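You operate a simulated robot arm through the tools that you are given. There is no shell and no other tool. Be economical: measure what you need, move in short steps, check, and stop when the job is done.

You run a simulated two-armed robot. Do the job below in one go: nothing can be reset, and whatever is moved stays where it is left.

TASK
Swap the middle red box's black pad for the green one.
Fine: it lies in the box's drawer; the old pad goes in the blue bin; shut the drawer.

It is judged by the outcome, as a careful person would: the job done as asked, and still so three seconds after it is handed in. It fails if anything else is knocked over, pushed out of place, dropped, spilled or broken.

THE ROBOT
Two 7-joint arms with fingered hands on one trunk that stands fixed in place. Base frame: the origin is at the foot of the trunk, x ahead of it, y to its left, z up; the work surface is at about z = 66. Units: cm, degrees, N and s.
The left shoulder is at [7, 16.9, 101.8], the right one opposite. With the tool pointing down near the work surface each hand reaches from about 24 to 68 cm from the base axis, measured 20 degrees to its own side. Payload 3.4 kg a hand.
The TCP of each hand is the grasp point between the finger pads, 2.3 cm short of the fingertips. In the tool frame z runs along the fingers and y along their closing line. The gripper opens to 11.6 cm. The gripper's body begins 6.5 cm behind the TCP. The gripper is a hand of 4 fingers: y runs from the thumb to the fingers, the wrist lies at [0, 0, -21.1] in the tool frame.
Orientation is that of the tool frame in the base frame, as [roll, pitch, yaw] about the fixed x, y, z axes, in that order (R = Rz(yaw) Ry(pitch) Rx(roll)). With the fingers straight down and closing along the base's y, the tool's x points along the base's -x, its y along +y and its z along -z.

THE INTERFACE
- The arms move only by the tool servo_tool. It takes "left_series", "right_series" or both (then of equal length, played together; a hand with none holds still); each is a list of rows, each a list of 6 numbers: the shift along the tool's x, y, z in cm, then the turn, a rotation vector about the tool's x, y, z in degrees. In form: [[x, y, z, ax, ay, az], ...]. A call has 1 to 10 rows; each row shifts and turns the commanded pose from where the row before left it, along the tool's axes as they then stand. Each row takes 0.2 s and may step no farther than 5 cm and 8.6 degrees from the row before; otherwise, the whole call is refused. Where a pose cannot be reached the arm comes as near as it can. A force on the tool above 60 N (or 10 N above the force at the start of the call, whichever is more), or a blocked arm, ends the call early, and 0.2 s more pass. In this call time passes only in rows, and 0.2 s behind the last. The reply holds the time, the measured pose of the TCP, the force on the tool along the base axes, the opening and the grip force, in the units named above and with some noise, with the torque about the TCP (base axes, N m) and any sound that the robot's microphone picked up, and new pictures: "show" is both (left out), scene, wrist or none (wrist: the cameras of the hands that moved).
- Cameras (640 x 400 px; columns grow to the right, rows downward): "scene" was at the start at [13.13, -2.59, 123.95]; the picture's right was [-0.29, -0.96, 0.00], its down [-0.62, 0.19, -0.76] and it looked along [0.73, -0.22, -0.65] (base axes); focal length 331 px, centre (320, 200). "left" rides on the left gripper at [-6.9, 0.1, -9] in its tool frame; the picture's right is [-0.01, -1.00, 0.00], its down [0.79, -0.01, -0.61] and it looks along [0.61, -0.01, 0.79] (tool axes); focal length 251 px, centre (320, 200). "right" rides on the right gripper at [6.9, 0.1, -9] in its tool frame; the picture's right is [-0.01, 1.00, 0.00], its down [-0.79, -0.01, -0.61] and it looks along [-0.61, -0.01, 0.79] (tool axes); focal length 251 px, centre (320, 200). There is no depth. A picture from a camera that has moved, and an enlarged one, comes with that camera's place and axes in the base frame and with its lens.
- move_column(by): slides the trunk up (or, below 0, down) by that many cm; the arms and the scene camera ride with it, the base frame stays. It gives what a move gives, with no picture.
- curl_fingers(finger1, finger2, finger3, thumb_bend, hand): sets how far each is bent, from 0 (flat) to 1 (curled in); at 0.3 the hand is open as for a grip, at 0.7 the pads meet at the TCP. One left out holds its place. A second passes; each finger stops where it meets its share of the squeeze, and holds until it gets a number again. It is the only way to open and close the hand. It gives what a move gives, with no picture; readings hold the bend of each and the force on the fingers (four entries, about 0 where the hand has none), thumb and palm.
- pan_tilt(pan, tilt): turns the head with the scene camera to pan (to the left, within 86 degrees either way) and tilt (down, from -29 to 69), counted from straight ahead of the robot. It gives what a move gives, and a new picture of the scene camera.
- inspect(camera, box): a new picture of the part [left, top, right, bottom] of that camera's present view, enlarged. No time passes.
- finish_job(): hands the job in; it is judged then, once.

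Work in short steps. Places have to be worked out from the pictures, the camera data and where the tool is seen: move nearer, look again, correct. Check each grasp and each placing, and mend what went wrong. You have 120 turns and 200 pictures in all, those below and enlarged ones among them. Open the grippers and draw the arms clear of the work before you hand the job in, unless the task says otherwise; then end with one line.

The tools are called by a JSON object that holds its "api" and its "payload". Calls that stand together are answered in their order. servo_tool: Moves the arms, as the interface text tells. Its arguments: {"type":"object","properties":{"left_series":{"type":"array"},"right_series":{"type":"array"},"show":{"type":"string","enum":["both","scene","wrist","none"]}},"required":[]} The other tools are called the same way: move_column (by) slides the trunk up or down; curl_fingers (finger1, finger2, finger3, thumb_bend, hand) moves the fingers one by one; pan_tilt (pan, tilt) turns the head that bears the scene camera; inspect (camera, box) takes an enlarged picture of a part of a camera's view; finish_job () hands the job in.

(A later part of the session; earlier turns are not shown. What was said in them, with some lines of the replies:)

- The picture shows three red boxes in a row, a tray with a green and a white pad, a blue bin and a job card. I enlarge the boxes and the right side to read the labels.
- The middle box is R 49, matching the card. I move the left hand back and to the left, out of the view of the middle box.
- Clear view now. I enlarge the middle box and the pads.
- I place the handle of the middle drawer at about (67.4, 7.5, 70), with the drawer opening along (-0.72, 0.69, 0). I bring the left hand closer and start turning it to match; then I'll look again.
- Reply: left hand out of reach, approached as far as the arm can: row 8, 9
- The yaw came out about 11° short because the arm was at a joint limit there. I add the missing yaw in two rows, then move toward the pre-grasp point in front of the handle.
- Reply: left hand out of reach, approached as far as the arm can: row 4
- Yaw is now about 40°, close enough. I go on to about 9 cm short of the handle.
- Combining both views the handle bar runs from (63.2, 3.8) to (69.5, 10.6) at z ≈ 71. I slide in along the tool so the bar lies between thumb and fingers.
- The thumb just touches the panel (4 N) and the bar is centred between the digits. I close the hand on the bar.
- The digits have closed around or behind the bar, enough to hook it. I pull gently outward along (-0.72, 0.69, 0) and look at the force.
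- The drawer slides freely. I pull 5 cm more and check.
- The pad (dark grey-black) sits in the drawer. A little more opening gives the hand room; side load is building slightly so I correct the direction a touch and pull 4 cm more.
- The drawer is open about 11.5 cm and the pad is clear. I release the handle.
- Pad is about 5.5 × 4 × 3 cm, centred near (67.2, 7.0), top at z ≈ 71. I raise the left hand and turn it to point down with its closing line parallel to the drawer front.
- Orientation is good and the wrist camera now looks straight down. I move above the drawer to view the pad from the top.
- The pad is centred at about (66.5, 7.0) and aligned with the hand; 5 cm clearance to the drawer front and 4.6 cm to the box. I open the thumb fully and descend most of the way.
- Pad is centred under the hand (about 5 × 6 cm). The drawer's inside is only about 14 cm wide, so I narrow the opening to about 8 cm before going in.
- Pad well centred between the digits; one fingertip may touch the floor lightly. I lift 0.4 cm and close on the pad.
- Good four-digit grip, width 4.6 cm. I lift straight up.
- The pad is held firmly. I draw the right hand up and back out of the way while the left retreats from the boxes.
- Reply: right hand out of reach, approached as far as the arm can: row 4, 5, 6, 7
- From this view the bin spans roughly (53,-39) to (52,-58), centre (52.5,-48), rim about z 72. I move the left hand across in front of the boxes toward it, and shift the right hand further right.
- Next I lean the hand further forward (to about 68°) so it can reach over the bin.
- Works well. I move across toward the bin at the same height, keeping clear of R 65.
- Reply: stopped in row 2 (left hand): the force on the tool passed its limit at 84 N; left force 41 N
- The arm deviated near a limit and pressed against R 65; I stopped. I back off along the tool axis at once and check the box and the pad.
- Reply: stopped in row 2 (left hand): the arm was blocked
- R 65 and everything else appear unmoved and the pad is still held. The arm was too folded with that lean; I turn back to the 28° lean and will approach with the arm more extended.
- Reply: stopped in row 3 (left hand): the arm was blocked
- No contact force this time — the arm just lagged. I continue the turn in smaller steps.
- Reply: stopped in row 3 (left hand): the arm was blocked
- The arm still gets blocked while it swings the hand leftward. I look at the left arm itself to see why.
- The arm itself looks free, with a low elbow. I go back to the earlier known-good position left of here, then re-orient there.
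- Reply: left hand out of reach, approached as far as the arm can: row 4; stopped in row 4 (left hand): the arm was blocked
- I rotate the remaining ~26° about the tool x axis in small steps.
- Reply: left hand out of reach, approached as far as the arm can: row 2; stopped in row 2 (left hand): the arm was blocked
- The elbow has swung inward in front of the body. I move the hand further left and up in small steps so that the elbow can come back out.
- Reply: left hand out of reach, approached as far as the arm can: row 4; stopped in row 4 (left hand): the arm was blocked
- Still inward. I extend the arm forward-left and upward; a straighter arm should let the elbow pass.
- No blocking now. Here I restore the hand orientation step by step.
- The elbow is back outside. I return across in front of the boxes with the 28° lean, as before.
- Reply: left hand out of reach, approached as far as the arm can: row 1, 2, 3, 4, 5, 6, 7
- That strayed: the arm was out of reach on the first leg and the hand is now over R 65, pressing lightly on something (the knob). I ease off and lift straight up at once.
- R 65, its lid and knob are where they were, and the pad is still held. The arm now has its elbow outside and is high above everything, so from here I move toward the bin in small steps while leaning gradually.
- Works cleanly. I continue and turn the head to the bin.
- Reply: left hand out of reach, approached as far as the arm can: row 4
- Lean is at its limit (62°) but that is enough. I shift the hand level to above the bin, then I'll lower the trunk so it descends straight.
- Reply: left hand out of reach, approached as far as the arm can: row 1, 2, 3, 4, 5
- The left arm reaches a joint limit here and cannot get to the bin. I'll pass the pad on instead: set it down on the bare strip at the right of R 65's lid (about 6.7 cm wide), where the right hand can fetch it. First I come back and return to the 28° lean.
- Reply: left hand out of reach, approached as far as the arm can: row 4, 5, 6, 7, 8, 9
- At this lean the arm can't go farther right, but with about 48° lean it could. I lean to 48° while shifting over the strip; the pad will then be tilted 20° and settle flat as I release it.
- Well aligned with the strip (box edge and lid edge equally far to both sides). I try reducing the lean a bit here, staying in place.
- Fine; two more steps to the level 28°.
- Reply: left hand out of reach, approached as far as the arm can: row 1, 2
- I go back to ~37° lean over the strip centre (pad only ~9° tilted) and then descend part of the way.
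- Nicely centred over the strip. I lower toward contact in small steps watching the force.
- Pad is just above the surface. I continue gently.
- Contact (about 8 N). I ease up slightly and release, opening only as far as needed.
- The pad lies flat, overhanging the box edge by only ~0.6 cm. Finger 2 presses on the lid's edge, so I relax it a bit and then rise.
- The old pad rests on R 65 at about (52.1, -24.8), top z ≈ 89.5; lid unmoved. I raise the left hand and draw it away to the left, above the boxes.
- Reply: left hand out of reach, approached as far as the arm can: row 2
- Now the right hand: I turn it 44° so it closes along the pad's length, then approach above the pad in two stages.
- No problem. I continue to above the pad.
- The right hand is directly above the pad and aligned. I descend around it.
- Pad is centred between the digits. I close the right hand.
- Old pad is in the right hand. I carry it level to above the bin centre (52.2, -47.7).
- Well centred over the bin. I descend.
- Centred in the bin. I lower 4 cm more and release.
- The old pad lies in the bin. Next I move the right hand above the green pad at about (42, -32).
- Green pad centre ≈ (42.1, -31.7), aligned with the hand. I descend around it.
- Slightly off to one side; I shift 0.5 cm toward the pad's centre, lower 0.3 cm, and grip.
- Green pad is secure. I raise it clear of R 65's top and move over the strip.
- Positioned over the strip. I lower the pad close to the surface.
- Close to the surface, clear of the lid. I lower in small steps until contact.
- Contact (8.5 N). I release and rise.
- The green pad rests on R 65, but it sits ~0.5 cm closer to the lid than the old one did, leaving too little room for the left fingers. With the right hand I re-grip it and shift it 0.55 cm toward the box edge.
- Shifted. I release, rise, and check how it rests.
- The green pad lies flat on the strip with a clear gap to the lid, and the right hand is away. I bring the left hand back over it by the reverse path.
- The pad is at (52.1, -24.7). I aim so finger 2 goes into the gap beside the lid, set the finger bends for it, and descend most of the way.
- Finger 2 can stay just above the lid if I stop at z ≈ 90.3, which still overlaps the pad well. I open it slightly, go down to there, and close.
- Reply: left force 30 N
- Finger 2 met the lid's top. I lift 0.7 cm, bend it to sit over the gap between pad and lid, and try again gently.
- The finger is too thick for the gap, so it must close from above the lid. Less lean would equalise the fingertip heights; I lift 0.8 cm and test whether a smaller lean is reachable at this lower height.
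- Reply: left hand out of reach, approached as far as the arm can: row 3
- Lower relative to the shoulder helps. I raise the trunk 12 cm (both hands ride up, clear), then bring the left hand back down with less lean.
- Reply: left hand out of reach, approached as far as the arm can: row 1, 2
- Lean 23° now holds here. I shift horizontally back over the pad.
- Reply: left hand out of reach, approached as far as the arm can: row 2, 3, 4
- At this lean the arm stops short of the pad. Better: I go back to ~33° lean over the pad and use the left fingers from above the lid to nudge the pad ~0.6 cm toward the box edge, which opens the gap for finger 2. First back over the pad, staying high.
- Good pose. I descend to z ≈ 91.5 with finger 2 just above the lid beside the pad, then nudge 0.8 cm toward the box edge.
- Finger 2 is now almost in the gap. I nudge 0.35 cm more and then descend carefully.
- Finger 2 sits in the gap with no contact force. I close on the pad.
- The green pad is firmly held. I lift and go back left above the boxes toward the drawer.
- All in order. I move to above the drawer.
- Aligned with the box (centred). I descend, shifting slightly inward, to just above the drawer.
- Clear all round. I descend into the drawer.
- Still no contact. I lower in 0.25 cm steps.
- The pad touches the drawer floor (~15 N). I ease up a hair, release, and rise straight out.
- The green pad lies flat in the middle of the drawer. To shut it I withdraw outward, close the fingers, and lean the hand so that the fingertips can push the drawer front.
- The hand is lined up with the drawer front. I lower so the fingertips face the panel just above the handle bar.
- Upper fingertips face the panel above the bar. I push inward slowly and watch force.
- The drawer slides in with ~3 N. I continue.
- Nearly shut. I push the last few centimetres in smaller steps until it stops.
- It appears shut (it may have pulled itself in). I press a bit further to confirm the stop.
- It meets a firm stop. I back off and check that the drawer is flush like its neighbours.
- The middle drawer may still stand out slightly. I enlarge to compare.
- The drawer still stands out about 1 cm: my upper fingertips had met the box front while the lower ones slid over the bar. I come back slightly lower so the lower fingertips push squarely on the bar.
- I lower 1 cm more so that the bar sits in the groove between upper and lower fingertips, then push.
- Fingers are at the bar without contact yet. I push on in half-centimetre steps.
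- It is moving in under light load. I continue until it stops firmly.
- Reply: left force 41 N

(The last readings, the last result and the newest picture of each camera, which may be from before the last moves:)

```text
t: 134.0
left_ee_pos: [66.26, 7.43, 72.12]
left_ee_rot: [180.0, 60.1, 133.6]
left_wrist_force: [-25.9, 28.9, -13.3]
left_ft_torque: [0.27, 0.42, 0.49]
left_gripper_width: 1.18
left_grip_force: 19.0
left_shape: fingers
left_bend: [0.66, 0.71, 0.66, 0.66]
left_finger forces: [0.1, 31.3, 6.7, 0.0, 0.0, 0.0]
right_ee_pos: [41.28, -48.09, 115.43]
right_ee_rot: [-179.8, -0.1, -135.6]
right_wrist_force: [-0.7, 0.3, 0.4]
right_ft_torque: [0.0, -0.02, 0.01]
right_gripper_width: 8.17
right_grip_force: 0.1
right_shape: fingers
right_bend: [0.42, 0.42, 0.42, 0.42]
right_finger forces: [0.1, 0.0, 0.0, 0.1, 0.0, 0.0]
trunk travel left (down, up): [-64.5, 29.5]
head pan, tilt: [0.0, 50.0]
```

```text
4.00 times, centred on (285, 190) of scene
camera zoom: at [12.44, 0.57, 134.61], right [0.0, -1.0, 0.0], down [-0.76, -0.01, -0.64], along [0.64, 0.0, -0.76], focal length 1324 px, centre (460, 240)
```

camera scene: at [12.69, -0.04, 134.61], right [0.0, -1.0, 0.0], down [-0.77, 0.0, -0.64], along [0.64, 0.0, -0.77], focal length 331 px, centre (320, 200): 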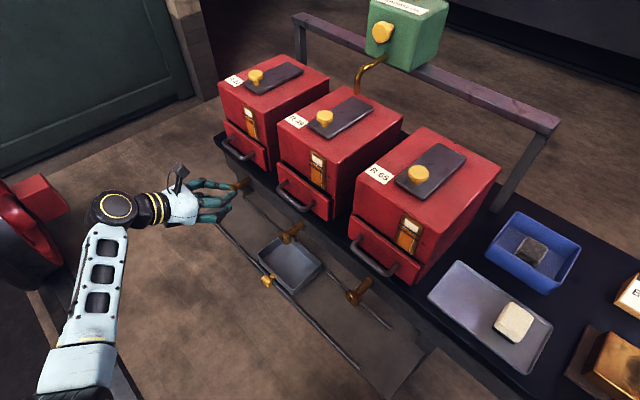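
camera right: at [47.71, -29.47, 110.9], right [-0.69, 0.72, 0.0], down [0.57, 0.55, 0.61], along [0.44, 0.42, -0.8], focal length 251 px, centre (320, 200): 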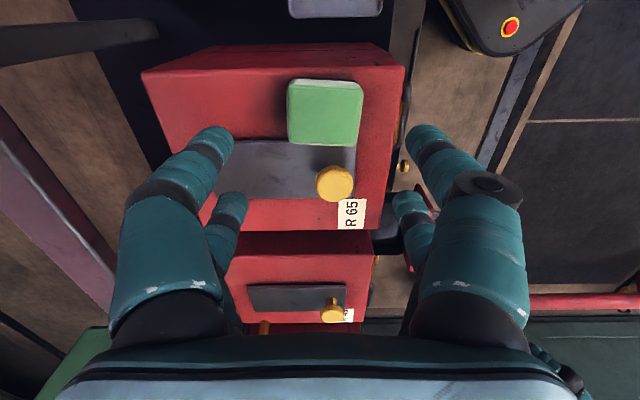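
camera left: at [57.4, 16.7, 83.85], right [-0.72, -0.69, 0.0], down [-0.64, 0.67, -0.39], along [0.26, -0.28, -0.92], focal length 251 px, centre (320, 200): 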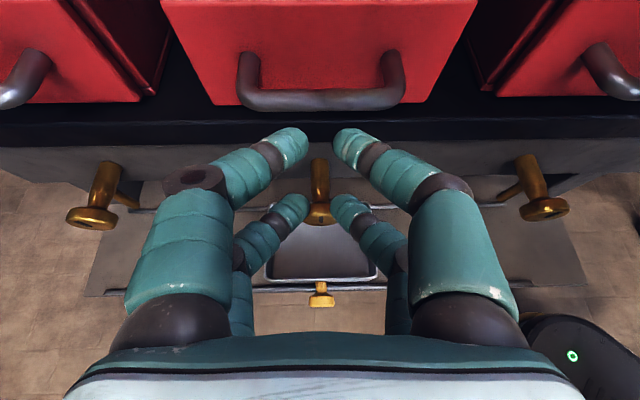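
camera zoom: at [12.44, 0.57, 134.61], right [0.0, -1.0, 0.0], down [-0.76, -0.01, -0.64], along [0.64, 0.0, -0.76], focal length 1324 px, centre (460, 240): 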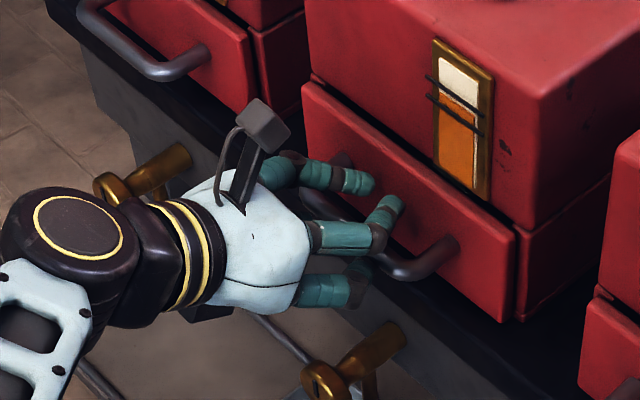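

Firm stop with the gap gone. I retreat the left hand well clear and check.

{"api": "servo_tool", "payload": {"left_series": [[0.5, 0, -0.87, 0, 0, 0], [1.5, 0, -2.6, 0, 0, 0], [2, 0, -3.46, 0, 0, 0], [2, 0, -3.46, 0, 0, 0], [-1.0, 2, -3.5, 0, 0, 0], [-1.0, 2, -3.5, 0, 0, 0], [-2, 0, -3.5, 0, 0, 0]], "show": "none"}}

{"api": "inspect", "payload": {"camera": "scene", "box": [265, 150, 355, 230]}}

{"api": "inspect", "payload": {"camera": "scene", "box": [200, 40, 600, 380]}}

```text
t: 135.6
left_ee_pos: [56.24, 23.69, 81.27]
left_ee_rot: [179.7, 60.2, 133.2]
left_wrist_force: [-0.5, 1.3, -0.4]
left_ft_torque: [0.03, 0.02, 0.03]
left_gripper_width: 1.18
left_grip_force: 0.1
left_shape: fingers
left_bend: [0.66, 0.66, 0.66, 0.66]
left_finger forces: [0.0, 0.0, 0.1, 0.0, 0.0, 0.1]
right_ee_pos: [41.35, -48.69, 115.17]
right_ee_rot: [-180.0, 0.0, -135.6]
right_wrist_force: [0.8, 0.2, 1.2]
right_ft_torque: [0.0, -0.01, 0.02]
right_gripper_width: 8.14
right_grip_force: 0.0
right_shape: fingers
right_bend: [0.42, 0.42, 0.42, 0.42]
right_finger forces: [0.1, 0.0, 0.0, 0.1, 0.1, 0.0]
trunk travel left (down, up): [-64.5, 29.5]
head pan, tilt: [0.0, 50.0]
```

```text
5.00 times, centred on (310, 190) of scene
camera zoom: at [12.58, -0.12, 134.62], right [0.0, -1.0, 0.0], down [-0.77, 0.0, -0.64], along [0.64, 0.0, -0.77], focal length 1655 px, centre (370, 250)
```

zoom: 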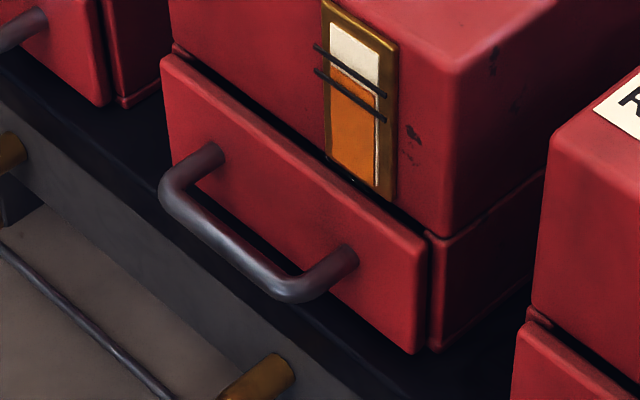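

```text
1.18 times, centred on (400, 210) of scene
camera zoom: at [12.58, -0.12, 134.62], right [0.0, -1.0, 0.0], down [-0.77, 0.0, -0.64], along [0.64, 0.0, -0.77], focal length 390 px, centre (226, 188)
```

zoom: 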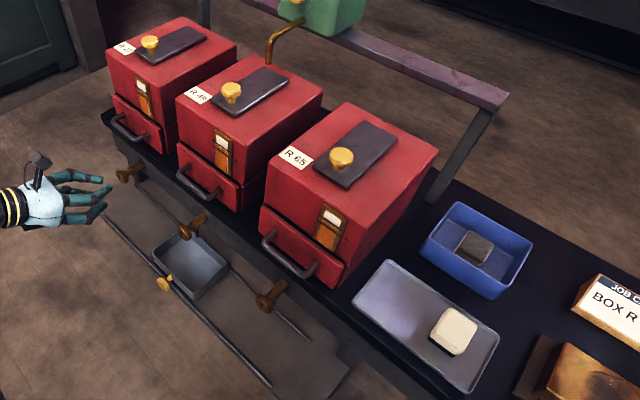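

The drawer is now flush like its neighbours, the old pad lies in the blue bin and everything else stands in place. I open both hands and draw the arms back.

{"api": "curl_fingers", "payload": {"hand": "left", "finger1": 0.3, "finger2": 0.3, "finger3": 0.3, "thumb_bend": 0.3}}

{"api": "curl_fingers", "payload": {"hand": "right", "finger1": 0.3, "finger2": 0.3, "finger3": 0.3, "thumb_bend": 0.3}}

{"api": "servo_tool", "payload": {"left_series": [[-2, 1, -3, 0, 0, 0], [-2, 1, -3, 0, 0, 0]], "show": "scene"}}

```text
t: 136.6
left_ee_pos: [56.24, 23.7, 81.28]
left_ee_rot: [179.7, 60.2, 133.2]
left_wrist_force: [0.2, -0.2, 0.2]
left_ft_torque: [0.05, -0.01, 0.01]
left_gripper_width: 11.65
left_grip_force: 0.0
left_shape: fingers
left_bend: [0.3, 0.3, 0.3, 0.3]
left_finger forces: [0.0, 0.0, 0.0, 0.1, 0.0, 0.1]
right_ee_pos: [41.57, -48.74, 115.23]
right_ee_rot: [179.9, -0.1, -135.6]
right_wrist_force: [0.0, 0.0, -0.9]
right_ft_torque: [0.0, 0.0, 0.01]
right_gripper_width: 8.16
right_grip_force: 0.1
right_shape: fingers
right_bend: [0.42, 0.42, 0.42, 0.42]
right_finger forces: [0.1, 0.0, 0.0, 0.1, 0.1, 0.0]
trunk travel left (down, up): [-64.5, 29.5]
head pan, tilt: [0.0, 50.0]
```

```text
t: 137.6
left_ee_pos: [56.23, 23.65, 81.17]
left_ee_rot: [179.7, 60.2, 133.3]
left_wrist_force: [0.2, 0.3, -0.1]
left_ft_torque: [0.02, 0.01, 0.0]
left_gripper_width: 11.63
left_grip_force: 0.0
left_shape: fingers
left_bend: [0.3, 0.3, 0.3, 0.3]
left_finger forces: [0.0, 0.0, 0.0, 0.0, 0.0, 0.1]
right_ee_pos: [41.65, -48.54, 115.2]
right_ee_rot: [179.8, -0.1, -135.6]
right_wrist_force: [-0.1, 0.1, -0.5]
right_ft_torque: [0.01, -0.03, 0.01]
right_gripper_width: 11.64
right_grip_force: 0.1
right_shape: fingers
right_bend: [0.3, 0.3, 0.3, 0.3]
right_finger forces: [0.0, 0.1, 0.0, 0.0, 0.0, 0.0]
trunk travel left (down, up): [-64.5, 29.5]
head pan, tilt: [0.0, 50.0]
```

```text
t: 138.2
left_ee_pos: [55.63, 27.34, 87.73]
left_ee_rot: [179.6, 60.2, 133.2]
left_wrist_force: [-0.5, -0.2, 0.0]
left_ft_torque: [0.01, 0.02, -0.03]
left_gripper_width: 11.67
left_grip_force: 0.0
left_shape: fingers
left_bend: [0.3, 0.3, 0.3, 0.3]
left_finger forces: [0.0, 0.0, 0.1, 0.0, 0.0, 0.1]
right_ee_pos: [41.39, -48.61, 115.16]
right_ee_rot: [180.0, 0.0, -135.6]
right_wrist_force: [-0.3, 0.5, 0.6]
right_ft_torque: [0.01, 0.03, 0.0]
right_gripper_width: 11.65
right_grip_force: 0.1
right_shape: fingers
right_bend: [0.3, 0.3, 0.3, 0.3]
right_finger forces: [0.1, 0.0, 0.0, 0.0, 0.1, 0.0]
trunk travel left (down, up): [-64.5, 29.5]
head pan, tilt: [0.0, 50.0]
camera scene: at [12.71, -0.1, 134.61], right [0.0, -1.0, 0.0], down [-0.77, 0.0, -0.64], along [0.64, 0.0, -0.77], focal length 331 px, centre (320, 200)
```

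scene: 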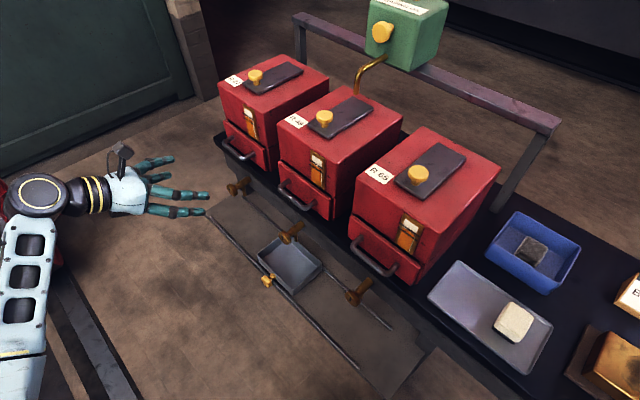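

Everything is in place, both hands are open, and the arms are clear. I hand the job in.

{"api": "finish_job", "payload": {}}

```text
The job is handed in.
```

The green pad is in the middle box's (R 49) drawer, the old black pad is in the blue bin, and the drawer is shut; along the way the left hand bumped box R 65 once (84 N) and its lid knob lightly, but neither looks moved in the pictures.
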